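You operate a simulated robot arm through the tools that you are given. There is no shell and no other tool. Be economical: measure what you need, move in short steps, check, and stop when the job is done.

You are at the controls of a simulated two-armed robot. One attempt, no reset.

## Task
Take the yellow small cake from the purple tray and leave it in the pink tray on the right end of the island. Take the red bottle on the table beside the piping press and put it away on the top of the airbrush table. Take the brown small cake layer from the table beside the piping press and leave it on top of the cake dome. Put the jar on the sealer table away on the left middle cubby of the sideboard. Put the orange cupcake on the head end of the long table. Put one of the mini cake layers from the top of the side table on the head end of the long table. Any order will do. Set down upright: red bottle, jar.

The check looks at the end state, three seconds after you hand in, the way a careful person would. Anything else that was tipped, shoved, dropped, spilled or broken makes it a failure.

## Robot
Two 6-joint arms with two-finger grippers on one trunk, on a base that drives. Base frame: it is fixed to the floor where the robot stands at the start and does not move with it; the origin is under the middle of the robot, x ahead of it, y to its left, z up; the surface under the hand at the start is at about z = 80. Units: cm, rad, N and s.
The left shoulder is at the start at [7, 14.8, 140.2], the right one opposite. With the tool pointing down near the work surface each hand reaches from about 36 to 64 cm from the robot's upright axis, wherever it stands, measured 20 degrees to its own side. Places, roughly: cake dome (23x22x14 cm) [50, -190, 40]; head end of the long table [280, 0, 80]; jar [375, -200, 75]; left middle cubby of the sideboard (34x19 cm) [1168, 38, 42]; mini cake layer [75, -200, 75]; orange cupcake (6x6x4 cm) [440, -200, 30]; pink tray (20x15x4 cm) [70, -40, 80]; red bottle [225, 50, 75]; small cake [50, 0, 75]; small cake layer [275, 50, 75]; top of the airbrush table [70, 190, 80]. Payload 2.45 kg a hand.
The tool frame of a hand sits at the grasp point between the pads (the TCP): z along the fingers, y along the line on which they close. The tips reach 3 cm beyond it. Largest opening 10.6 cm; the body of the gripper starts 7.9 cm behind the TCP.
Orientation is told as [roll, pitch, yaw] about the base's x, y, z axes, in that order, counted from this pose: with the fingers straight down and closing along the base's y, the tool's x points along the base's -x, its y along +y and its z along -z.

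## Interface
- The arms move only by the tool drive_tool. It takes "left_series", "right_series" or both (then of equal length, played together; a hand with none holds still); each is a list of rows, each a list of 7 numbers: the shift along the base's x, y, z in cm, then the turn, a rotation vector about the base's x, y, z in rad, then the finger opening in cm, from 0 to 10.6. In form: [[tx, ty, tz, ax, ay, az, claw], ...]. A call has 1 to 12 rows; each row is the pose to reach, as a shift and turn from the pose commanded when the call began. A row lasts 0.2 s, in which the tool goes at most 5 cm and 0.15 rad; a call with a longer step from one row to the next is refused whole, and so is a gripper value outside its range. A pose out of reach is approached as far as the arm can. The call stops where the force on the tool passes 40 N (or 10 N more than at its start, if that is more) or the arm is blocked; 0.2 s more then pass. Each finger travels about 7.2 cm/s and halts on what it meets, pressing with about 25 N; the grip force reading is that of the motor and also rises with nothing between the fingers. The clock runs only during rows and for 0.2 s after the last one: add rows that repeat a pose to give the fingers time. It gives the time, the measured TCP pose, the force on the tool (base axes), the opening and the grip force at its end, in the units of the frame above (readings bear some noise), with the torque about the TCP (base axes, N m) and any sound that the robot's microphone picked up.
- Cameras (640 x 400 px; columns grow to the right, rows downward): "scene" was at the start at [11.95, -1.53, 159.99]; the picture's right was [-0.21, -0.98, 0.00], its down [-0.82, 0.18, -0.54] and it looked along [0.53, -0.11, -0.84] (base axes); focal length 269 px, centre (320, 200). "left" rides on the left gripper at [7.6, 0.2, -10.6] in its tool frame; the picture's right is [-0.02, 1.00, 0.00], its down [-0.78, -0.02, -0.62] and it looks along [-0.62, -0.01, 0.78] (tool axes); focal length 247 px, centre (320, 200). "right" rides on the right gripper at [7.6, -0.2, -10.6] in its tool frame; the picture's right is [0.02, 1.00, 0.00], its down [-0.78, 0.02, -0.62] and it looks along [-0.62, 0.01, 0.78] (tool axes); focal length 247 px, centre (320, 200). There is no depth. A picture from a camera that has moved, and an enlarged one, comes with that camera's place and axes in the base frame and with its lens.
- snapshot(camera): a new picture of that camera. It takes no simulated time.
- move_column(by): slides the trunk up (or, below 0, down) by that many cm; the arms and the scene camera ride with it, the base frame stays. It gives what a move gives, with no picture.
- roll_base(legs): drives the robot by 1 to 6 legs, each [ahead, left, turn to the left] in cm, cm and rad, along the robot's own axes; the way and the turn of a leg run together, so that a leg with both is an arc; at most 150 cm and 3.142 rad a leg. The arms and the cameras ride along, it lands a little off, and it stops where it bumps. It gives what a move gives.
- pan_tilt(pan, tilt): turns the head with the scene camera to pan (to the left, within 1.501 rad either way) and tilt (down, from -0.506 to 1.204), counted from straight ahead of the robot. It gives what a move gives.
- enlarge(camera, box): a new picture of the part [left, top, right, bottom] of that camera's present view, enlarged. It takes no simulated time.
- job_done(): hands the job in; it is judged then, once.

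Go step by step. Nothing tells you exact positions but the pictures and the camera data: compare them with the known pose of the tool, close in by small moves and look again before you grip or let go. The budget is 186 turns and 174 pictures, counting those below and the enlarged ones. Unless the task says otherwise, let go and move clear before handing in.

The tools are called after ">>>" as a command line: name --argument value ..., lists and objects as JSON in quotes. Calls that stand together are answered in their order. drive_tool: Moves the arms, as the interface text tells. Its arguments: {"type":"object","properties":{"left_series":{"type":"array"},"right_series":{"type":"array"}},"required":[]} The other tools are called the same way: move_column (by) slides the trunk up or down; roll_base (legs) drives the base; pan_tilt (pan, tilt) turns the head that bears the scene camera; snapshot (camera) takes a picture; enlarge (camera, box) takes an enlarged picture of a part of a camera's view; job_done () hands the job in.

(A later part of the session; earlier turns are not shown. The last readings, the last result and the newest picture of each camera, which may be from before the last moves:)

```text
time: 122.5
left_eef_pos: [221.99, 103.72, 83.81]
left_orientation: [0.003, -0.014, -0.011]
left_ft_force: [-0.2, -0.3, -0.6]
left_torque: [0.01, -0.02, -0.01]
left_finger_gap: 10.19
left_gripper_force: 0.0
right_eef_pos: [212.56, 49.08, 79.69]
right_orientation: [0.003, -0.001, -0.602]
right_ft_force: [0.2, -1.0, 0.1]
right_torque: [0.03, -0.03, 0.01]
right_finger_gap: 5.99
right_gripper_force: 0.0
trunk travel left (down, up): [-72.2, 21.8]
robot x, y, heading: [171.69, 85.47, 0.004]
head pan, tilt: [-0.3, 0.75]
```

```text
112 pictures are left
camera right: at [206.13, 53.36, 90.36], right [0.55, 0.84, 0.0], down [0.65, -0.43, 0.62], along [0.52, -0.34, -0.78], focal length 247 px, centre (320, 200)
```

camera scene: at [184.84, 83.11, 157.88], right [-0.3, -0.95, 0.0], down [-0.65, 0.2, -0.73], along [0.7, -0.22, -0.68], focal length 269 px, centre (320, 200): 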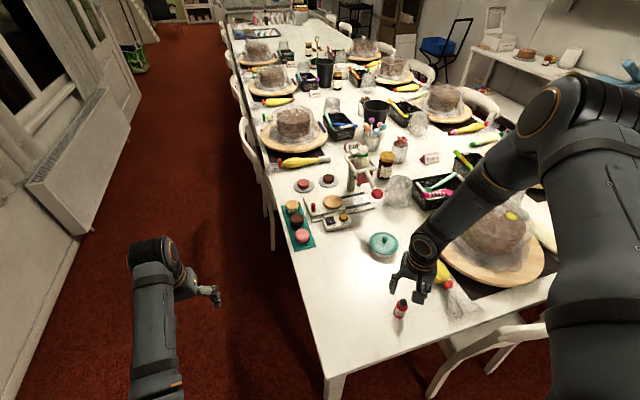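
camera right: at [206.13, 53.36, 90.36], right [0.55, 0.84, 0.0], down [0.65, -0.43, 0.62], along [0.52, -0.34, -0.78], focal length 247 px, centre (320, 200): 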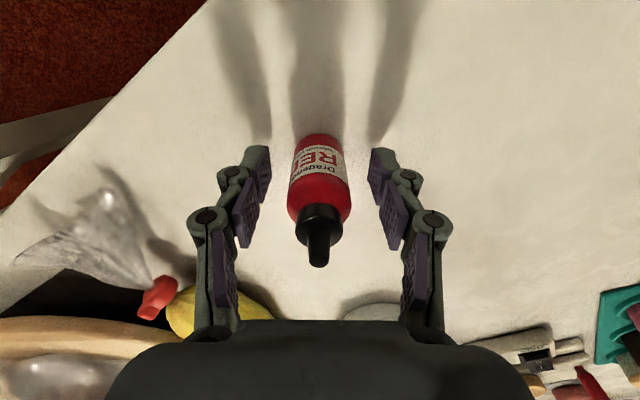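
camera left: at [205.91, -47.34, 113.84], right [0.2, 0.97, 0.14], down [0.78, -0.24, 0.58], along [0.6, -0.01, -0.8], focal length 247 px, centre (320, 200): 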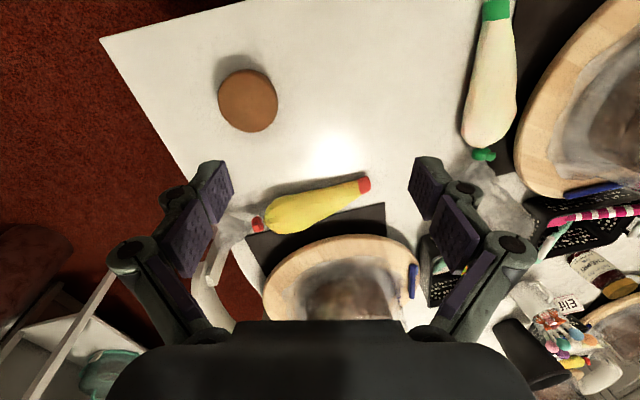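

The bottle is centred between the fingers, so I'll grip it.

>>> drive_tool --right_series '[[0, 0, 0, 0, 0, 0, 4.5], [0, 0, 0, 0, 0, 0, 3], [0, 0, 0, 0, 0, 0, 2.5], [0, 0, 0, 0, 0, 0, 2.5]]'

>>> move_column --by 21

>>> snapshot --camera "right"

>>> enlarge --camera "scene" --box '[230, 120, 430, 260]'

```text
time: 123.5
left_eef_pos: [221.84, 103.72, 83.79]
left_orientation: [0.0, -0.014, -0.013]
left_ft_force: [0.0, 0.2, -0.4]
left_torque: [0.0, 0.02, 0.01]
left_finger_gap: 10.21
left_gripper_force: 0.1
right_eef_pos: [212.65, 49.17, 79.69]
right_orientation: [0.004, 0.0, -0.6]
right_ft_force: [0.2, -1.3, 0.9]
right_torque: [0.02, -0.03, -0.03]
right_finger_gap: 3.22
right_gripper_force: 24.6
trunk travel left (down, up): [-72.2, 21.8]
robot x, y, heading: [171.75, 85.25, -0.003]
head pan, tilt: [-0.3, 0.75]
```

```text
time: 125.7
left_eef_pos: [221.98, 103.6, 104.71]
left_orientation: [0.002, -0.014, -0.012]
left_ft_force: [-0.1, 0.6, 0.0]
left_torque: [-0.02, -0.01, 0.0]
left_finger_gap: 10.21
left_gripper_force: 0.1
right_eef_pos: [212.66, 49.28, 100.67]
right_orientation: [0.002, -0.002, -0.601]
right_ft_force: [-0.3, 0.6, 0.5]
right_torque: [0.01, -0.01, 0.03]
right_finger_gap: 3.19
right_gripper_force: 25.2
trunk travel left (down, up): [-93.2, 0.8]
robot x, y, heading: [172.0, 85.55, -0.001]
head pan, tilt: [-0.3, 0.75]
```

```text
111 pictures are left
camera right: at [206.16, 53.36, 111.34], right [0.55, 0.84, 0.0], down [0.65, -0.43, 0.62], along [0.52, -0.34, -0.78], focal length 247 px, centre (320, 200)
```

right: 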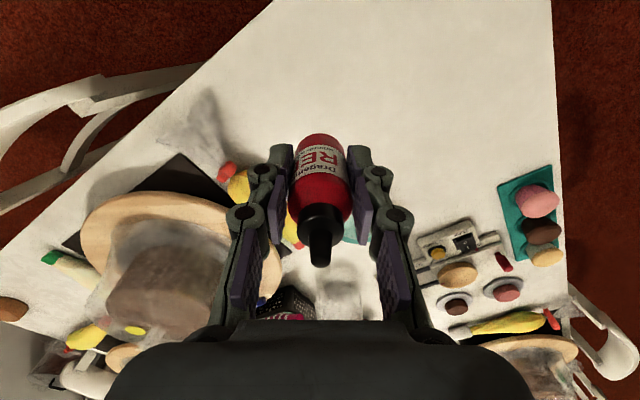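

```text
2.86 times, centred on (330, 190) of scene
camera zoom: at [184.91, 83.09, 167.57], right [-0.3, -0.95, 0.0], down [-0.65, 0.2, -0.73], along [0.7, -0.22, -0.68], focal length 770 px, centre (291, 229)
```

zoom: 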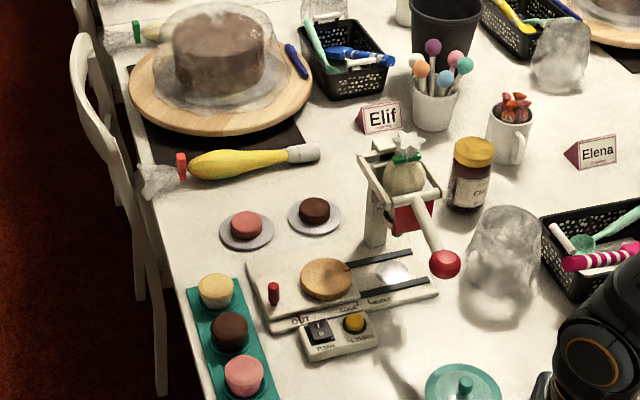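

The bottle is held upright. I'll carry it to the airbrush table first: back out, turn left and look.

>>> roll_base --legs '[[-40, 12, 0], [0, 0, 1.571], [0, 40, 0]]'

>>> pan_tilt --pan 0.0 --tilt 0.8

>>> snapshot --camera "scene"

>>> enlarge --camera "scene" --box '[240, 80, 480, 250]'

```text
time: 134.2
left_eef_pos: [73.96, 148.21, 104.74]
left_orientation: [0.005, -0.013, 1.552]
left_ft_force: [0.4, 0.3, 0.0]
left_torque: [-0.01, 0.02, 0.01]
left_finger_gap: 10.22
left_gripper_force: 0.1
right_eef_pos: [128.34, 138.54, 100.67]
right_orientation: [0.006, 0.002, 0.961]
right_ft_force: [0.6, 0.1, 0.6]
right_torque: [-0.01, 0.02, -0.02]
right_finger_gap: 3.22
right_gripper_force: 25.3
trunk travel left (down, up): [-93.2, 0.8]
robot x, y, heading: [91.62, 97.49, 1.565]
head pan, tilt: [-0.3, 0.75]
```

```text
time: 135.0
left_eef_pos: [73.73, 148.23, 104.78]
left_orientation: [0.001, -0.014, 1.552]
left_ft_force: [0.2, -0.3, 0.0]
left_torque: [0.01, 0.03, -0.01]
left_finger_gap: 10.22
left_gripper_force: 0.1
right_eef_pos: [128.16, 138.42, 100.78]
right_orientation: [0.002, -0.001, 0.962]
right_ft_force: [0.0, -0.7, -0.6]
right_torque: [0.02, 0.0, 0.03]
right_finger_gap: 3.17
right_gripper_force: 25.1
trunk travel left (down, up): [-93.2, 0.8]
robot x, y, heading: [91.27, 97.64, 1.563]
head pan, tilt: [0.0, 0.799]
```

```text
109 pictures are left
camera scene: at [91.59, 111.05, 167.18], right [1.0, -0.01, 0.0], down [-0.01, -0.72, -0.7], along [0.01, 0.7, -0.72], focal length 269 px, centre (320, 200)
```

scene: 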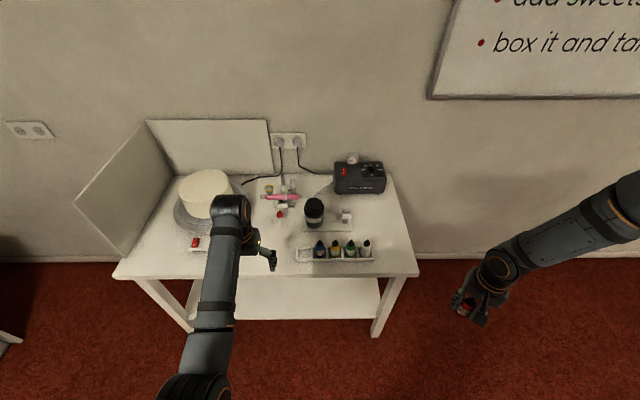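

```text
2.35 times, centred on (360, 165) of scene
camera zoom: at [91.59, 111.05, 167.18], right [1.0, -0.01, 0.0], down [-0.01, -0.72, -0.7], along [0.01, 0.7, -0.72], focal length 634 px, centre (226, 282)
```

zoom: 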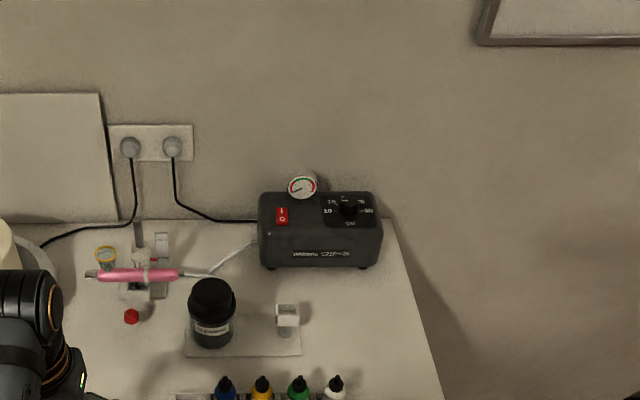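

There's free surface right of the paint rack, around [121, 171]. To keep the left hand off the table while lowering, I'll come at it from the table's right side, facing back.

>>> roll_base --legs '[[0, -71, 0], [0, 0, 1.578], [0, -37, 0]]'

>>> pan_tilt --pan -0.5 --tilt 0.9

>>> snapshot --camera "scene"

>>> snapshot --camera "right"

```text
time: 144.7
left_eef_pos: [111.64, 117.56, 104.67]
left_orientation: [-0.001, -0.014, 3.119]
left_ft_force: [0.2, -0.9, -0.2]
left_torque: [0.03, 0.0, 0.01]
left_finger_gap: 10.22
left_gripper_force: 0.0
right_eef_pos: [121.59, 172.08, 100.76]
right_orientation: [0.001, 0.0, 2.527]
right_ft_force: [0.0, 0.1, -1.0]
right_torque: [-0.01, -0.04, 0.03]
right_finger_gap: 3.23
right_gripper_force: 25.2
trunk travel left (down, up): [-93.2, 0.8]
robot x, y, heading: [162.06, 135.31, 3.132]
head pan, tilt: [0.0, 0.799]
```

```text
time: 145.6
left_eef_pos: [111.49, 117.79, 104.89]
left_orientation: [0.003, -0.013, 3.118]
left_ft_force: [0.4, 0.2, -0.2]
left_torque: [0.0, 0.02, -0.04]
left_finger_gap: 10.19
left_gripper_force: 0.0
right_eef_pos: [121.48, 172.13, 100.69]
right_orientation: [0.002, 0.001, 2.528]
right_ft_force: [0.8, -0.4, -1.2]
right_torque: [0.02, -0.01, 0.01]
right_finger_gap: 3.2
right_gripper_force: 25.0
trunk travel left (down, up): [-93.2, 0.8]
robot x, y, heading: [161.86, 135.03, 3.129]
head pan, tilt: [-0.499, 0.901]
```

```text
107 pictures are left
camera scene: at [150.31, 139.01, 166.38], right [0.49, 0.87, 0.0], down [0.68, -0.38, -0.62], along [-0.54, 0.3, -0.78], focal length 269 px, centre (320, 200)
```

scene: 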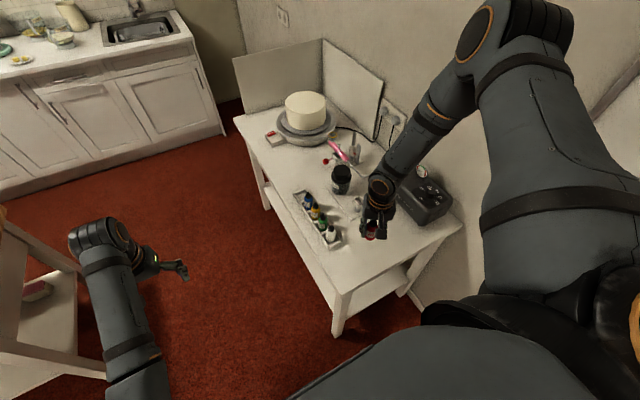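

```text
106 pictures are left
camera right: at [127.83, 168.03, 111.33], right [-0.56, -0.83, 0.0], down [-0.65, 0.44, 0.62], along [-0.52, 0.34, -0.78], focal length 247 px, centre (320, 200)
```

right: 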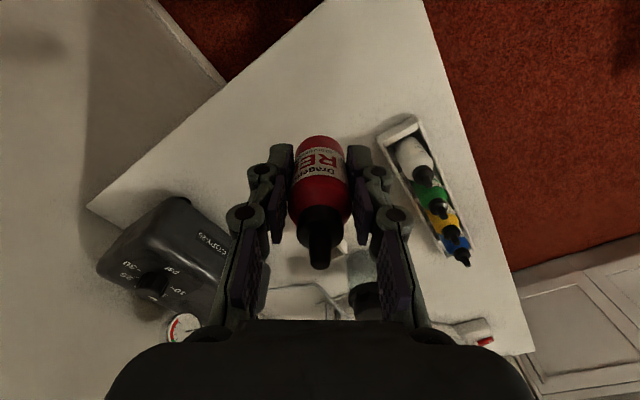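

The spot under the bottle is free table. I'll lower with the trunk, watching the force.

>>> move_column --by -15

>>> snapshot --camera "right"

>>> enlarge --camera "scene" --box '[260, 140, 480, 320]'

```text
time: 147.4
left_eef_pos: [111.54, 117.63, 89.79]
left_orientation: [0.002, -0.013, 3.121]
left_ft_force: [0.5, -0.4, -0.7]
left_torque: [0.01, -0.04, 0.02]
left_finger_gap: 10.19
left_gripper_force: 0.0
right_eef_pos: [121.49, 172.12, 85.69]
right_orientation: [0.004, -0.001, 2.527]
right_ft_force: [0.2, 0.6, -0.1]
right_torque: [0.02, 0.0, -0.01]
right_finger_gap: 3.21
right_gripper_force: 25.1
trunk travel left (down, up): [-78.2, 15.8]
robot x, y, heading: [162.06, 135.29, 3.129]
head pan, tilt: [-0.499, 0.901]
```

```text
105 pictures are left
camera right: at [127.84, 167.98, 96.35], right [-0.56, -0.83, 0.0], down [-0.65, 0.44, 0.62], along [-0.52, 0.34, -0.78], focal length 247 px, centre (320, 200)
```

right: 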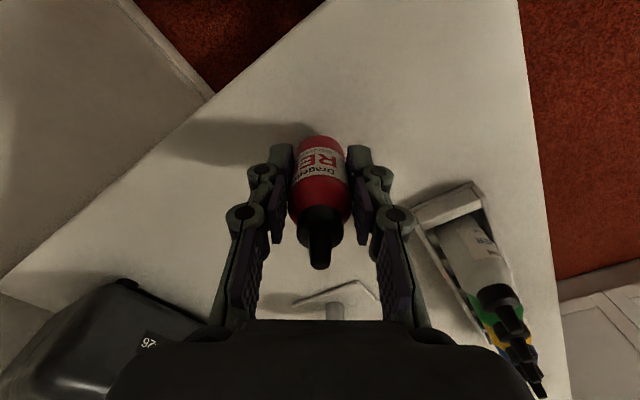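

```text
2.22 times, centred on (370, 230) of scene
camera zoom: at [150.33, 138.95, 151.39], right [0.49, 0.87, 0.0], down [0.68, -0.38, -0.62], along [-0.54, 0.3, -0.78], focal length 599 px, centre (209, 133)
```

zoom: 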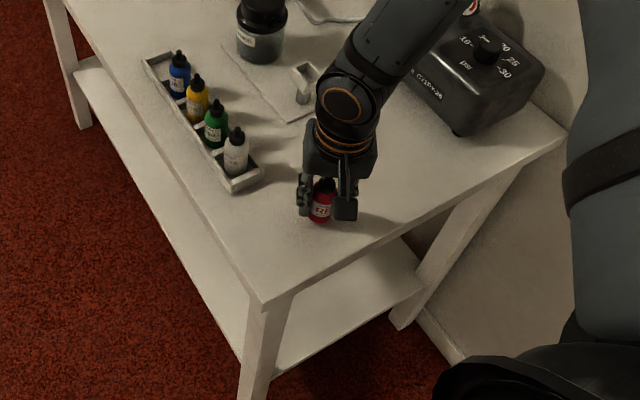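

>>> move_column --by -1.2

>>> move_column --by -1.2

>>> enlarge --camera "right" --box '[180, 80, 420, 280]'

```text
time: 148.0
left_eef_pos: [111.53, 117.63, 88.63]
left_orientation: [0.002, -0.013, 3.119]
left_ft_force: [-0.6, -0.7, -0.3]
left_torque: [0.0, -0.03, 0.01]
left_finger_gap: 10.19
left_gripper_force: 0.0
right_eef_pos: [121.57, 172.05, 84.68]
right_orientation: [0.003, -0.001, 2.527]
right_ft_force: [2.3, 0.6, 11.6]
right_torque: [0.02, 0.01, -0.03]
right_finger_gap: 3.22
right_gripper_force: 24.9
trunk travel left (down, up): [-77.0, 17.0]
robot x, y, heading: [161.76, 135.46, 3.133]
head pan, tilt: [-0.499, 0.901]
```

```text
time: 148.6
left_eef_pos: [111.63, 117.65, 87.21]
left_orientation: [0.003, -0.01, 3.118]
left_ft_force: [0.4, 0.5, 0.2]
left_torque: [-0.01, 0.0, 0.01]
left_finger_gap: 10.21
left_gripper_force: 0.1
right_eef_pos: [121.45, 172.11, 83.32]
right_orientation: [0.004, 0.001, 2.528]
right_ft_force: [0.0, 0.0, 0.0]
right_torque: [-0.05, 0.0, -0.02]
right_finger_gap: 3.24
right_gripper_force: 24.8
trunk travel left (down, up): [-75.8, 18.2]
robot x, y, heading: [161.84, 135.45, 3.126]
head pan, tilt: [-0.499, 0.901]
```

```text
2.00 times, centred on (300, 180) of right
camera zoom: at [127.82, 167.98, 93.85], right [-0.56, -0.83, 0.0], down [-0.65, 0.44, 0.62], along [-0.52, 0.34, -0.78], focal length 494 px, centre (360, 240)
```

zoom: 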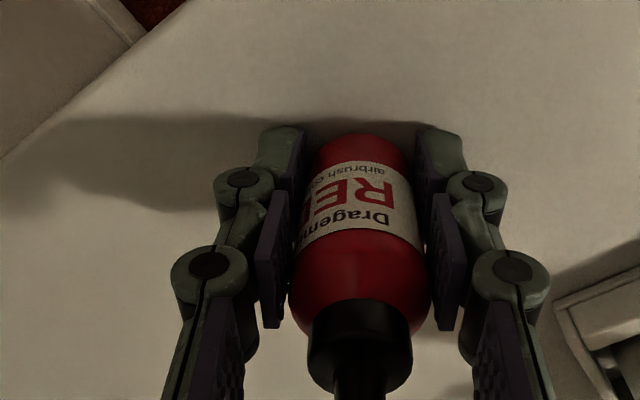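

The bottle has slid slightly up in the grip, so its base is on the table. I'll release gently and rise.

>>> drive_tool --right_series '[[0, 0, 0, 0, 0, 0, 3.6], [0, 0, 0, 0, 0, 0, 4.2], [0, 0, 0, 0, 0, 0, 5], [0, 0, 0, 0, 0, 0, 6], [0, 0, 0, 0, 0, 0, 6]]'

>>> snapshot --camera "right"

```text
time: 149.8
left_eef_pos: [111.56, 117.72, 87.32]
left_orientation: [0.002, -0.013, 3.119]
left_ft_force: [-0.3, -1.0, -1.1]
left_torque: [0.03, 0.0, -0.01]
left_finger_gap: 10.18
left_gripper_force: 0.1
right_eef_pos: [121.51, 172.05, 83.33]
right_orientation: [0.002, 0.001, 2.527]
right_ft_force: [0.1, 0.8, -0.3]
right_torque: [0.04, 0.02, -0.01]
right_finger_gap: 6.0
right_gripper_force: 0.1
trunk travel left (down, up): [-75.8, 18.2]
robot x, y, heading: [162.15, 134.85, 3.13]
head pan, tilt: [-0.499, 0.901]
```

```text
102 pictures are left
camera right: at [127.84, 167.98, 93.95], right [-0.56, -0.83, 0.0], down [-0.65, 0.44, 0.62], along [-0.52, 0.34, -0.78], focal length 247 px, centre (320, 200)
```

right: 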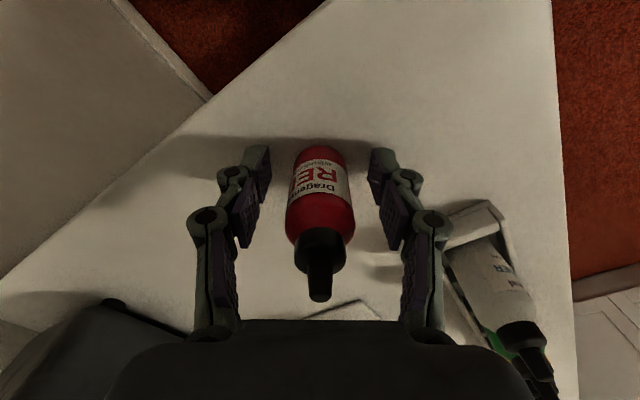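

The bottle stands free. Raising the trunk and checking.

>>> move_column --by 17.5

>>> enlarge --camera "right" --box '[200, 0, 480, 200]'

```text
time: 151.7
left_eef_pos: [111.59, 117.78, 104.76]
left_orientation: [0.001, -0.015, 3.118]
left_ft_force: [0.2, -0.2, -0.4]
left_torque: [0.01, 0.0, 0.03]
left_finger_gap: 10.2
left_gripper_force: 0.1
right_eef_pos: [121.57, 172.19, 100.74]
right_orientation: [0.004, 0.001, 2.527]
right_ft_force: [0.1, -0.3, 0.5]
right_torque: [0.0, 0.0, -0.01]
right_finger_gap: 6.01
right_gripper_force: 0.0
trunk travel left (down, up): [-93.3, 0.7]
robot x, y, heading: [161.91, 135.1, 3.125]
head pan, tilt: [-0.499, 0.901]
```

```text
2.00 times, centred on (340, 100) of right
camera zoom: at [127.83, 167.98, 111.44], right [-0.56, -0.83, 0.0], down [-0.65, 0.44, 0.62], along [-0.52, 0.34, -0.78], focal length 494 px, centre (280, 400)
```

zoom: 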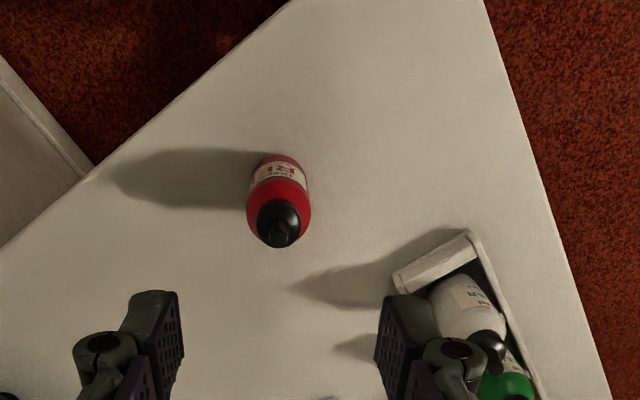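

The red bottle is done. Next is the brown layer at about [281, 48.6]: I'll go to the long table's left side, facing it, with the left hand over the plate.

>>> roll_base --legs '[[-10, 0, 0], [0, 0, 1.585], [0, 87, 0], [30, 0, 0]]'

>>> pan_tilt --pan 0.2 --tilt 0.9

>>> snapshot --camera "scene"

>>> snapshot --camera "left"

```text
time: 162.5
left_eef_pos: [272.95, 50.61, 104.98]
left_orientation: [0.002, -0.016, -1.629]
left_ft_force: [-0.3, 0.0, 0.3]
left_torque: [-0.04, -0.04, 0.03]
left_finger_gap: 10.2
left_gripper_force: 0.1
right_eef_pos: [218.91, 62.41, 100.87]
right_orientation: [0.006, -0.002, -2.22]
right_ft_force: [0.6, 1.2, 0.8]
right_torque: [-0.04, 0.02, 0.01]
right_finger_gap: 6.0
right_gripper_force: 0.0
trunk travel left (down, up): [-93.3, 0.7]
robot x, y, heading: [257.16, 101.04, -1.618]
head pan, tilt: [-0.499, 0.901]
```

```text
time: 163.5
left_eef_pos: [273.06, 50.34, 104.86]
left_orientation: [0.002, -0.013, -1.631]
left_ft_force: [0.2, 0.2, -0.7]
left_torque: [0.01, -0.05, -0.01]
left_finger_gap: 10.21
left_gripper_force: 0.1
right_eef_pos: [218.91, 62.31, 100.87]
right_orientation: [0.003, 0.0, -2.218]
right_ft_force: [0.2, 0.2, 0.6]
right_torque: [-0.01, 0.0, 0.02]
right_finger_gap: 5.99
right_gripper_force: 0.1
trunk travel left (down, up): [-93.3, 0.7]
robot x, y, heading: [257.16, 101.47, -1.621]
head pan, tilt: [0.201, 0.901]
```

```text
100 pictures are left
camera scene: at [258.28, 88.8, 166.49], right [-0.99, -0.15, 0.0], down [-0.12, 0.77, -0.62], along [0.09, -0.61, -0.78], focal length 269 px, centre (320, 200)
```

scene: 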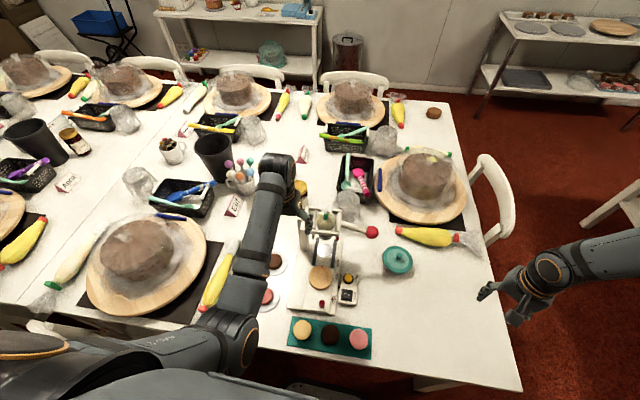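

```text
99 pictures are left
camera left: at [273.68, 58.29, 115.38], right [1.0, -0.08, 0.0], down [-0.06, -0.77, 0.63], along [-0.05, -0.63, -0.77], focal length 247 px, centre (320, 200)
```

left: 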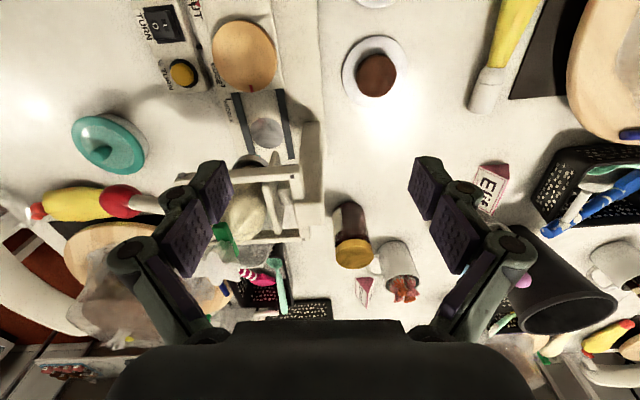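

The brown layer is near [280.8, 49.3]. I'll move over with a narrower opening and look again.

>>> drive_tool --left_series '[[4, -0.5, -2, 0, 0, 0, 9], [7.8, -1, -4, 0, 0, 0, 7.8], [7.8, -1, -8.5, 0, 0, 0, 7.8], [7.8, -1, -13, 0, 0, 0, 7.8], [7.8, -1, -13, 0, 0, 0, 7.8]]'

>>> snapshot --camera "left"

>>> enlarge --camera "scene" --box '[220, 200, 360, 310]'

```text
time: 164.7
left_eef_pos: [280.91, 49.61, 92.12]
left_orientation: [0.001, -0.014, -1.63]
left_ft_force: [0.8, 0.3, 0.3]
left_torque: [-0.01, 0.03, 0.01]
left_finger_gap: 7.81
left_gripper_force: 0.1
right_eef_pos: [218.96, 62.42, 100.86]
right_orientation: [0.005, 0.0, -2.221]
right_ft_force: [0.2, 0.2, 0.7]
right_torque: [0.0, 0.0, -0.03]
right_finger_gap: 5.97
right_gripper_force: 0.0
trunk travel left (down, up): [-93.3, 0.7]
robot x, y, heading: [257.27, 101.51, -1.62]
head pan, tilt: [0.201, 0.901]
```

```text
98 pictures are left
camera left: at [281.6, 57.31, 102.7], right [1.0, -0.08, 0.0], down [-0.06, -0.77, 0.63], along [-0.05, -0.63, -0.77], focal length 247 px, centre (320, 200)
```

left: 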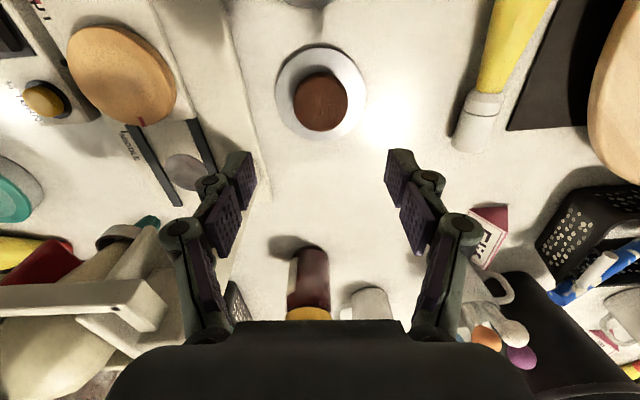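

```text
3.64 times, centred on (290, 255) of scene
camera zoom: at [258.45, 88.78, 166.49], right [-0.99, -0.15, 0.0], down [-0.12, 0.77, -0.62], along [0.09, -0.61, -0.78], focal length 980 px, centre (429, 0)
```

zoom: 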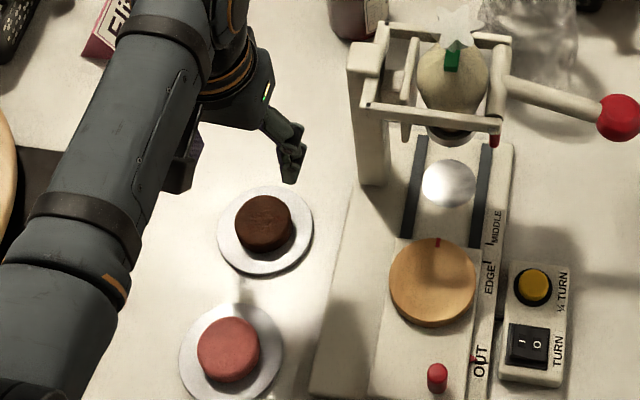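

Centred, with the top at ≈79. I'll descend to TCP ≈79.8 and grip.

>>> drive_tool --left_series '[[0, 0.3, -4.5, 0, 0, 0, 7.8], [0, 0.3, -9, 0, 0, 0, 7.8], [0, 0.3, -11.5, 0, 0, 0, 7.8], [0, 0.3, -12.3, 0, 0, 0, 7.8], [0, 0.3, -12.3, 0, 0, 0, 6.5], [0, 0.3, -12.3, 0, 0, 0, 5], [0, 0.3, -12.3, 0, 0, 0, 4.4], [0, 0.3, -12.3, 0, 0, 0, 4.4]]'

>>> snapshot --camera "left"

```text
time: 166.5
left_eef_pos: [280.62, 49.72, 79.86]
left_orientation: [0.002, -0.012, -1.63]
left_ft_force: [0.5, -0.1, 0.6]
left_torque: [-0.04, -0.02, 0.0]
left_finger_gap: 5.38
left_gripper_force: 25.2
right_eef_pos: [218.96, 62.34, 100.82]
right_orientation: [0.004, -0.001, -2.22]
right_ft_force: [0.1, 0.3, 0.4]
right_torque: [0.0, -0.02, -0.01]
right_finger_gap: 5.97
right_gripper_force: 0.1
trunk travel left (down, up): [-93.3, 0.7]
robot x, y, heading: [257.38, 101.19, -1.624]
head pan, tilt: [0.201, 0.901]
```

```text
96 pictures are left
camera left: at [281.3, 57.64, 90.29], right [1.0, -0.08, 0.0], down [-0.06, -0.77, 0.63], along [-0.05, -0.63, -0.77], focal length 247 px, centre (320, 200)
```

left: 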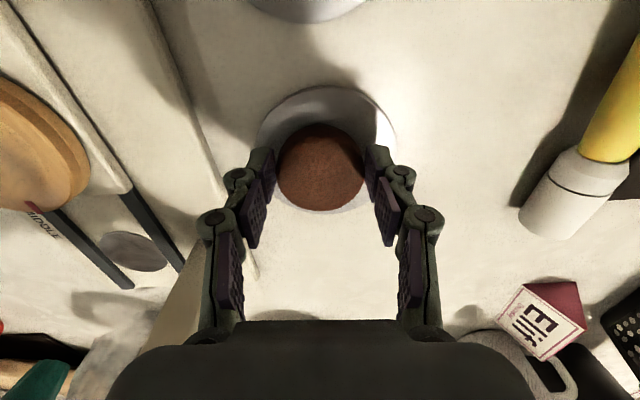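

>>> drive_tool --left_series '[[0, 0, 1.5, 0, 0, 0, 4.4], [0, 0, 5, 0, 0, 0, 4.4], [0, 0, 9.5, 0, 0, 0, 4.4], [0, 0, 14, 0, 0, 0, 4.4], [0, 0, 18.5, 0, 0, 0, 4.4], [0, 0, 23, 0, 0, 0, 4.4], [0, 0, 25, 0, 0, 0, 4.4]]'

>>> snapshot --camera "left"

```text
time: 168.1
left_eef_pos: [280.75, 49.85, 104.72]
left_orientation: [0.001, -0.013, -1.629]
left_ft_force: [0.9, 0.7, 0.2]
left_torque: [-0.02, -0.02, -0.01]
left_finger_gap: 5.38
left_gripper_force: 25.1
right_eef_pos: [219.06, 62.43, 100.85]
right_orientation: [0.004, -0.002, -2.219]
right_ft_force: [0.7, -0.3, 0.3]
right_torque: [0.03, 0.0, 0.01]
right_finger_gap: 6.01
right_gripper_force: 0.1
trunk travel left (down, up): [-93.3, 0.7]
robot x, y, heading: [257.57, 101.48, -1.622]
head pan, tilt: [0.201, 0.901]
```

```text
95 pictures are left
camera left: at [281.46, 57.63, 115.22], right [1.0, -0.08, 0.0], down [-0.06, -0.77, 0.63], along [-0.05, -0.63, -0.78], focal length 247 px, centre (320, 200)
```

left: 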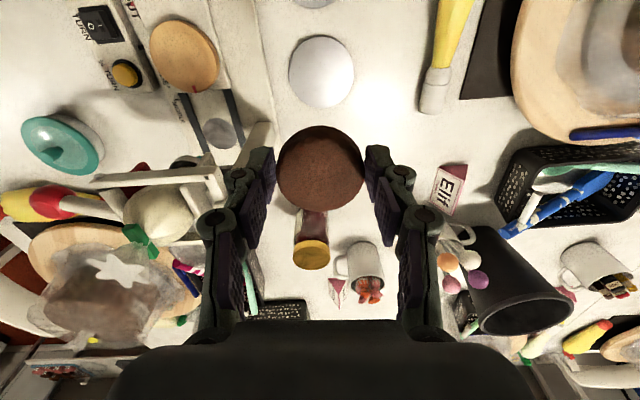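

The layer is held. I'll drive it round between the island and the long table to the side table's front, to inspect the dome.

>>> roll_base --legs '[[-30, 0, 0], [0, -117, 0.05], [148, 0, 0], [88, 0, 0], [0, -62, 0]]'

>>> pan_tilt --pan -0.35 --tilt 0.75

>>> snapshot --camera "scene"

>>> enlarge --camera "scene" --box '[220, 140, 460, 320]'

```text
time: 189.7
left_eef_pos: [104.35, -147.57, 104.59]
left_orientation: [0.003, -0.015, -1.607]
left_ft_force: [0.5, 1.4, -0.9]
left_torque: [-0.01, -0.02, 0.02]
left_finger_gap: 5.4
left_gripper_force: 24.6
right_eef_pos: [42.18, -136.51, 100.87]
right_orientation: [0.003, 0.0, -2.195]
right_ft_force: [-0.5, 0.2, -0.8]
right_torque: [0.01, -0.01, 0.0]
right_finger_gap: 6.0
right_gripper_force: 0.1
trunk travel left (down, up): [-93.3, 0.7]
robot x, y, heading: [79.59, -96.66, -1.592]
head pan, tilt: [0.201, 0.901]
```

```text
time: 190.6
left_eef_pos: [104.09, -147.58, 104.59]
left_orientation: [0.005, -0.014, -1.606]
left_ft_force: [0.1, -0.3, -1.0]
left_torque: [-0.02, 0.0, -0.04]
left_finger_gap: 5.39
left_gripper_force: 25.3
right_eef_pos: [42.13, -136.4, 100.76]
right_orientation: [0.005, 0.0, -2.196]
right_ft_force: [-0.4, 0.0, -0.1]
right_torque: [-0.02, 0.03, 0.01]
right_finger_gap: 5.97
right_gripper_force: 0.0
trunk travel left (down, up): [-93.3, 0.7]
robot x, y, heading: [79.39, -96.59, -1.595]
head pan, tilt: [-0.351, 0.75]
```

```text
94 pictures are left
camera scene: at [76.33, -109.43, 167.67], right [-0.93, 0.37, 0.0], down [0.25, 0.64, -0.73], along [-0.27, -0.68, -0.68], focal length 269 px, centre (320, 200)
```

scene: 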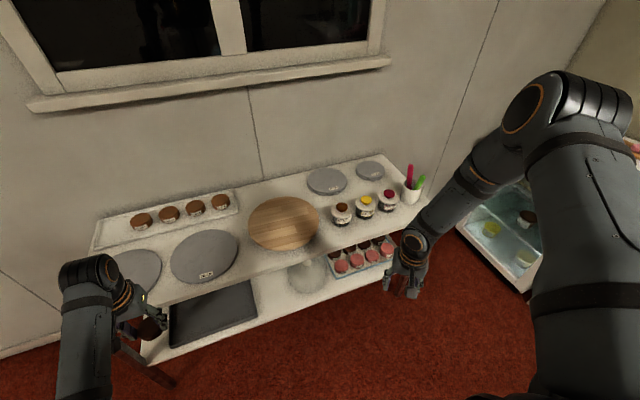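

```text
2.22 times, centred on (340, 230) of scene
camera zoom: at [76.33, -109.43, 167.67], right [-0.93, 0.37, 0.0], down [0.25, 0.64, -0.73], along [-0.27, -0.68, -0.68], focal length 599 px, centre (276, 133)
```

zoom: 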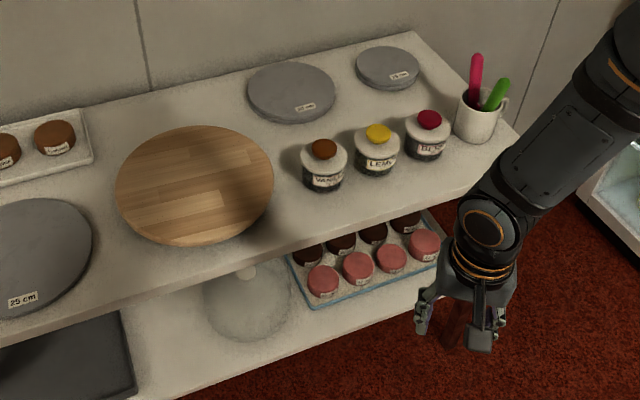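

I need to see the dome under the tabletop, so I'll lower the trunk (hands are in front of the table) and look.

>>> move_column --by -60

>>> pan_tilt --pan -0.2 --tilt 0.55

>>> snapshot --camera "scene"

>>> enlarge --camera "scene" --box '[200, 80, 440, 260]'

```text
refused: -60 is not a number from -40 to 40
```

```text
time: 191.4
left_eef_pos: [104.14, -147.68, 104.75]
left_orientation: [0.001, -0.015, -1.606]
left_ft_force: [0.6, -0.1, 0.3]
left_torque: [0.03, 0.0, 0.0]
left_finger_gap: 5.45
left_gripper_force: 25.3
right_eef_pos: [42.01, -136.57, 100.82]
right_orientation: [0.004, 0.0, -2.196]
right_ft_force: [0.4, 0.0, 0.6]
right_torque: [-0.02, 0.0, -0.03]
right_finger_gap: 5.98
right_gripper_force: 0.0
trunk travel left (down, up): [-93.3, 0.7]
robot x, y, heading: [79.67, -96.67, -1.594]
head pan, tilt: [-0.201, 0.55]
```

```text
92 pictures are left
camera scene: at [77.39, -110.47, 169.41], right [-0.97, 0.22, 0.0], down [0.12, 0.51, -0.85], along [-0.19, -0.83, -0.52], focal length 269 px, centre (320, 200)
```

scene: 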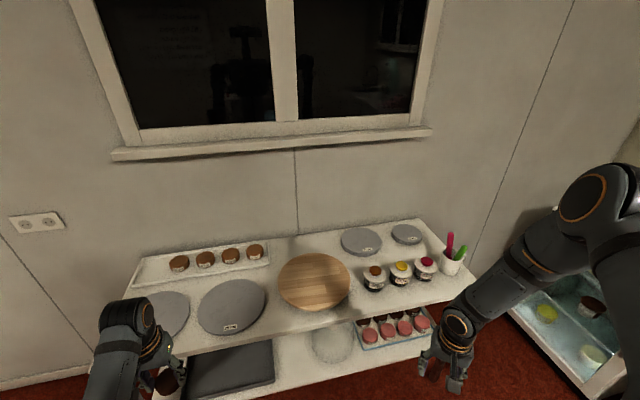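

```text
2.22 times, centred on (320, 170) of scene
camera zoom: at [77.39, -110.47, 169.41], right [-0.97, 0.22, 0.0], down [0.12, 0.51, -0.85], along [-0.19, -0.83, -0.52], focal length 599 px, centre (320, 267)
```

zoom: 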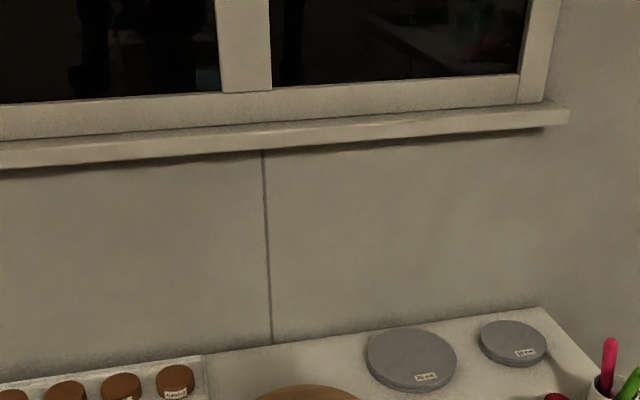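

>>> move_column --by -40

>>> move_column --by -20

>>> snapshot --camera "scene"

>>> enlarge --camera "scene" --box '[220, 160, 460, 340]'

```text
time: 195.2
left_eef_pos: [104.16, -147.54, 64.7]
left_orientation: [0.002, -0.015, -1.605]
left_ft_force: [-0.8, 0.2, -0.1]
left_torque: [0.01, 0.01, 0.01]
left_finger_gap: 5.38
left_gripper_force: 24.9
right_eef_pos: [41.99, -136.48, 60.85]
right_orientation: [0.003, 0.0, -2.197]
right_ft_force: [0.2, 0.9, -0.8]
right_torque: [0.0, 0.02, 0.01]
right_finger_gap: 6.0
right_gripper_force: 0.1
trunk travel left (down, up): [-53.3, 40.7]
robot x, y, heading: [79.43, -96.58, -1.593]
head pan, tilt: [-0.201, 0.55]
```

```text
time: 197.4
left_eef_pos: [104.17, -147.47, 44.73]
left_orientation: [0.001, -0.013, -1.605]
left_ft_force: [-0.5, 0.6, 0.2]
left_torque: [-0.01, 0.03, 0.02]
left_finger_gap: 5.38
left_gripper_force: 24.4
right_eef_pos: [42.11, -136.42, 40.73]
right_orientation: [0.003, 0.001, -2.195]
right_ft_force: [0.5, 0.2, 0.2]
right_torque: [0.01, 0.0, -0.01]
right_finger_gap: 6.0
right_gripper_force: 0.1
trunk travel left (down, up): [-33.3, 60.7]
robot x, y, heading: [79.44, -96.01, -1.596]
head pan, tilt: [-0.201, 0.55]
```

```text
90 pictures are left
camera scene: at [77.38, -110.45, 109.42], right [-0.97, 0.22, 0.0], down [0.12, 0.51, -0.85], along [-0.19, -0.83, -0.52], focal length 269 px, centre (320, 200)
```

scene: 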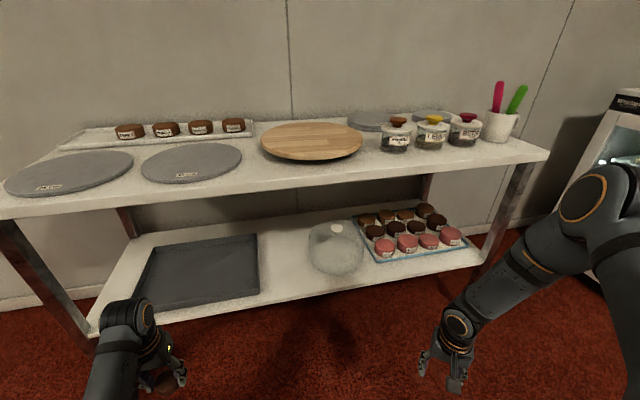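

```text
2.22 times, centred on (340, 250) of scene
camera zoom: at [77.38, -110.45, 109.42], right [-0.97, 0.22, 0.0], down [0.12, 0.51, -0.85], along [-0.19, -0.83, -0.52], focal length 599 px, centre (276, 89)
```

zoom: 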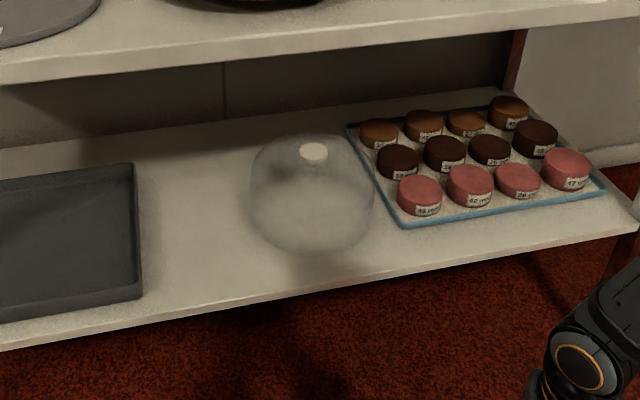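

The dome's flat white knob is at about [53.5, -186.7, 48.5], beneath the tabletop, so the hand must go in tilted. I'll set the layer down near the tabletop's front edge at [77.5, -175.5], then regrasp it with a tilted hand.

>>> move_column --by 40

>>> move_column --by 18

>>> roll_base --legs '[[28.6, -26, 0]]'

>>> snapshot --camera "left"

```text
time: 201.2
left_eef_pos: [104.18, -147.52, 84.66]
left_orientation: [0.001, -0.015, -1.606]
left_ft_force: [-0.4, 0.4, 0.1]
left_torque: [0.01, -0.02, 0.06]
left_finger_gap: 5.42
left_gripper_force: 25.2
right_eef_pos: [42.0, -136.72, 80.97]
right_orientation: [0.004, 0.0, -2.196]
right_ft_force: [-0.7, 0.4, 0.1]
right_torque: [-0.06, -0.01, 0.02]
right_finger_gap: 6.02
right_gripper_force: 0.0
trunk travel left (down, up): [-73.3, 20.7]
robot x, y, heading: [79.47, -96.68, -1.596]
head pan, tilt: [-0.201, 0.55]
```

```text
time: 203.2
left_eef_pos: [104.16, -147.65, 102.64]
left_orientation: [0.002, -0.014, -1.606]
left_ft_force: [0.2, -0.3, -0.4]
left_torque: [0.02, 0.01, -0.01]
left_finger_gap: 5.41
left_gripper_force: 24.9
right_eef_pos: [42.0, -136.59, 98.85]
right_orientation: [0.003, 0.0, -2.197]
right_ft_force: [-0.2, 0.0, 1.0]
right_torque: [-0.01, -0.01, 0.04]
right_finger_gap: 5.99
right_gripper_force: 0.1
trunk travel left (down, up): [-91.3, 2.7]
robot x, y, heading: [79.3, -96.41, -1.595]
head pan, tilt: [-0.201, 0.55]
```

```text
time: 205.6
left_eef_pos: [77.32, -175.78, 102.64]
left_orientation: [0.001, -0.015, -1.611]
left_ft_force: [0.9, -0.2, 0.4]
left_torque: [-0.01, 0.05, -0.01]
left_finger_gap: 5.39
left_gripper_force: 25.4
right_eef_pos: [15.32, -164.42, 98.88]
right_orientation: [0.004, 0.0, -2.202]
right_ft_force: [-0.8, 0.3, 0.1]
right_torque: [0.02, 0.0, 0.0]
right_finger_gap: 6.0
right_gripper_force: 0.1
trunk travel left (down, up): [-91.3, 2.7]
robot x, y, heading: [52.76, -124.8, -1.6]
head pan, tilt: [-0.201, 0.55]
```

```text
88 pictures are left
camera left: at [77.91, -167.88, 113.19], right [1.0, -0.06, 0.0], down [-0.05, -0.77, 0.63], along [-0.04, -0.63, -0.77], focal length 247 px, centre (320, 200)
```

left: 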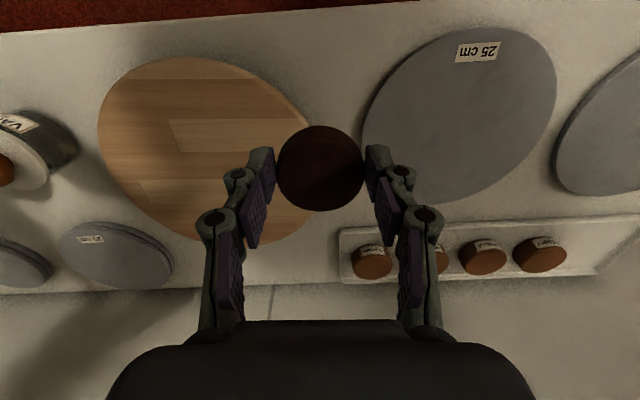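

Moving 2 cm towards the edge for clearance, then lowering.

>>> drive_tool --left_series '[[0.3, 1.5, -3, 0, 0, 0, 4.4], [0.5, 2.4, -7, 0, 0, 0, 4.4], [0.5, 2.4, -12, 0, 0, 0, 4.4], [0.5, 2.4, -16, 0, 0, 0, 4.4], [0.5, 2.4, -18, 0, 0, 0, 4.4], [0.5, 2.4, -18, 0, 0, 0, 4.4]]'

>>> snapshot --camera "left"

```text
time: 207.0
left_eef_pos: [78.03, -173.51, 84.85]
left_orientation: [0.003, -0.013, -1.608]
left_ft_force: [-0.2, 0.5, -0.5]
left_torque: [0.01, 0.02, 0.01]
left_finger_gap: 5.4
left_gripper_force: 24.6
right_eef_pos: [15.17, -164.61, 98.71]
right_orientation: [0.002, 0.0, -2.2]
right_ft_force: [-0.4, -0.3, 0.5]
right_torque: [0.0, -0.02, 0.02]
right_finger_gap: 6.03
right_gripper_force: 0.1
trunk travel left (down, up): [-91.3, 2.7]
robot x, y, heading: [52.88, -125.06, -1.595]
head pan, tilt: [-0.201, 0.55]
```

```text
87 pictures are left
camera left: at [78.44, -165.62, 95.31], right [1.0, -0.06, 0.0], down [-0.05, -0.77, 0.63], along [-0.04, -0.63, -0.78], focal length 247 px, centre (320, 200)
```

left: 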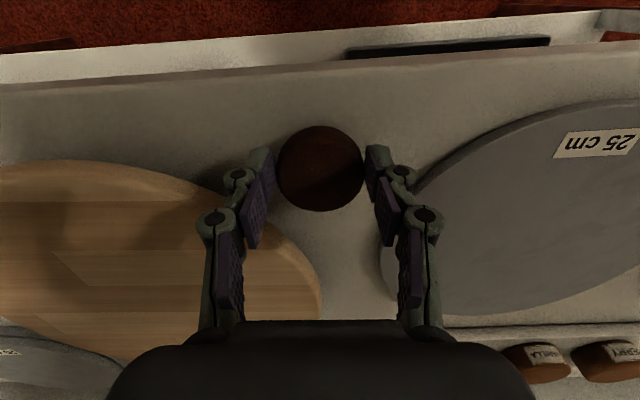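

>>> drive_tool --left_series '[[0, 0, -1, 0, 0, 0, 4.4], [0, 0, -1.7, 0, 0, 0, 4.4], [0, 0, -2.3, 0, 0, 0, 4.4], [0, 0, -2.9, 0, 0, 0, 4.4], [0, 0, -3.5, 0, 0, 0, 4.4]]'

```text
time: 207.8
left_eef_pos: [77.82, -173.43, 82.88]
left_orientation: [0.005, -0.018, -1.609]
left_ft_force: [0.9, 5.4, 15.1]
left_torque: [0.23, 0.43, -0.12]
left_finger_gap: 5.36
left_gripper_force: 24.7
right_eef_pos: [15.14, -164.36, 98.91]
right_orientation: [0.007, -0.002, -2.2]
right_ft_force: [0.2, -0.3, -0.1]
right_torque: [0.0, 0.0, 0.02]
right_finger_gap: 5.98
right_gripper_force: 0.0
trunk travel left (down, up): [-91.3, 2.7]
robot x, y, heading: [52.61, -124.91, -1.597]
head pan, tilt: [-0.201, 0.55]
stopped in row 4 (left hand): the force on the tool passed its limit at 56 N (the readings are from after the stop); the commanded pose is now the measured one
```

Contact. Releasing and rising.

>>> drive_tool --left_series '[[0, 0, 0.2, 0, 0, 0, 5.6], [0, 0, 0.2, 0, 0, 0, 6.8], [0, 0, 0.2, 0, 0, 0, 7.6], [0, 0, 0.2, 0, 0, 0, 7.6], [0, 0, 4, 0, 0, 0, 7.6], [0, 0, 9, 0, 0, 0, 7.6], [0, 0, 14, 0, 0, 0, 7.6], [0, 0, 18, 0, 0, 0, 7.6]]'

>>> snapshot --camera "left"

```text
time: 209.7
left_eef_pos: [77.79, -173.33, 100.76]
left_orientation: [0.005, -0.013, -1.609]
left_ft_force: [0.5, -0.3, -0.7]
left_torque: [-0.03, 0.01, 0.0]
left_finger_gap: 7.61
left_gripper_force: 0.2
right_eef_pos: [15.28, -164.47, 98.89]
right_orientation: [0.004, 0.0, -2.199]
right_ft_force: [-0.4, 0.1, 0.4]
right_torque: [0.01, 0.02, 0.02]
right_finger_gap: 6.0
right_gripper_force: 0.1
trunk travel left (down, up): [-91.3, 2.7]
robot x, y, heading: [52.86, -124.96, -1.602]
head pan, tilt: [-0.201, 0.55]
```

```text
86 pictures are left
camera left: at [78.36, -165.53, 111.42], right [1.0, -0.06, 0.0], down [-0.05, -0.77, 0.63], along [-0.03, -0.63, -0.78], focal length 247 px, centre (320, 200)
```

left: 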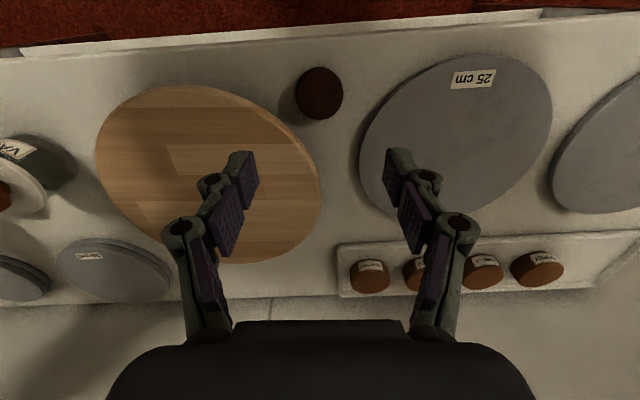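

The layer rests near the table edge, top ≈83. I'll back off and tilt the left hand forward to about 35° below horizontal.

>>> roll_base --legs '[[-20, 0, 0]]'

>>> drive_tool --left_series '[[0, 0, 0, -0.13, 0, 0, 7.6], [0, -2, 0, -0.26, 0, 0, 7.6], [0, -4, 0, -0.39, 0, 0, 7.6], [0, -6, 0, -0.52, 0, 0, 7.6], [0, -8, 0, -0.65, 0, 0, 7.6], [0, -10, 0, -0.78, 0, 0, 7.6], [0, -12, 0, -0.9, 0, 0, 7.6], [0, -12, 0, -0.96, 0, 0, 7.6], [0, -12, 0, -0.96, 0, 0, 7.6]]'

>>> snapshot --camera "scene"

```text
time: 211.2
left_eef_pos: [78.52, -153.81, 100.71]
left_orientation: [0.004, -0.01, -1.605]
left_ft_force: [0.3, 1.2, 0.0]
left_torque: [-0.01, 0.0, 0.0]
left_finger_gap: 7.58
left_gripper_force: 0.1
right_eef_pos: [15.97, -145.2, 98.69]
right_orientation: [0.002, 0.003, -2.198]
right_ft_force: [-0.8, -1.0, -0.1]
right_torque: [0.03, 0.03, -0.04]
right_finger_gap: 6.0
right_gripper_force: 0.0
trunk travel left (down, up): [-91.3, 2.7]
robot x, y, heading: [53.44, -104.84, -1.591]
head pan, tilt: [-0.201, 0.55]
```

```text
time: 213.2
left_eef_pos: [78.54, -165.74, 100.94]
left_orientation: [0.054, -0.974, -1.634]
left_ft_force: [-0.3, 0.0, 0.1]
left_torque: [0.0, 0.0, -0.01]
left_finger_gap: 7.61
left_gripper_force: 0.0
right_eef_pos: [15.86, -144.82, 98.73]
right_orientation: [0.004, 0.001, -2.198]
right_ft_force: [1.1, -0.1, -0.9]
right_torque: [0.02, 0.01, 0.03]
right_finger_gap: 5.99
right_gripper_force: 0.0
trunk travel left (down, up): [-91.3, 2.7]
robot x, y, heading: [53.13, -105.18, -1.597]
head pan, tilt: [-0.201, 0.55]
```

```text
85 pictures are left
camera scene: at [51.24, -118.82, 167.42], right [-0.97, 0.22, 0.0], down [0.12, 0.51, -0.85], along [-0.19, -0.83, -0.52], focal length 269 px, centre (320, 200)
```

scene: 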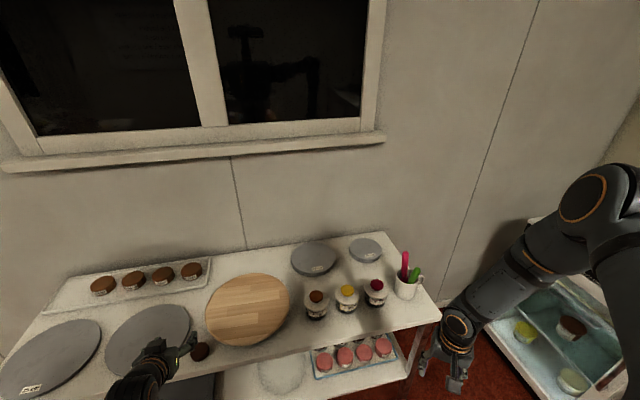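

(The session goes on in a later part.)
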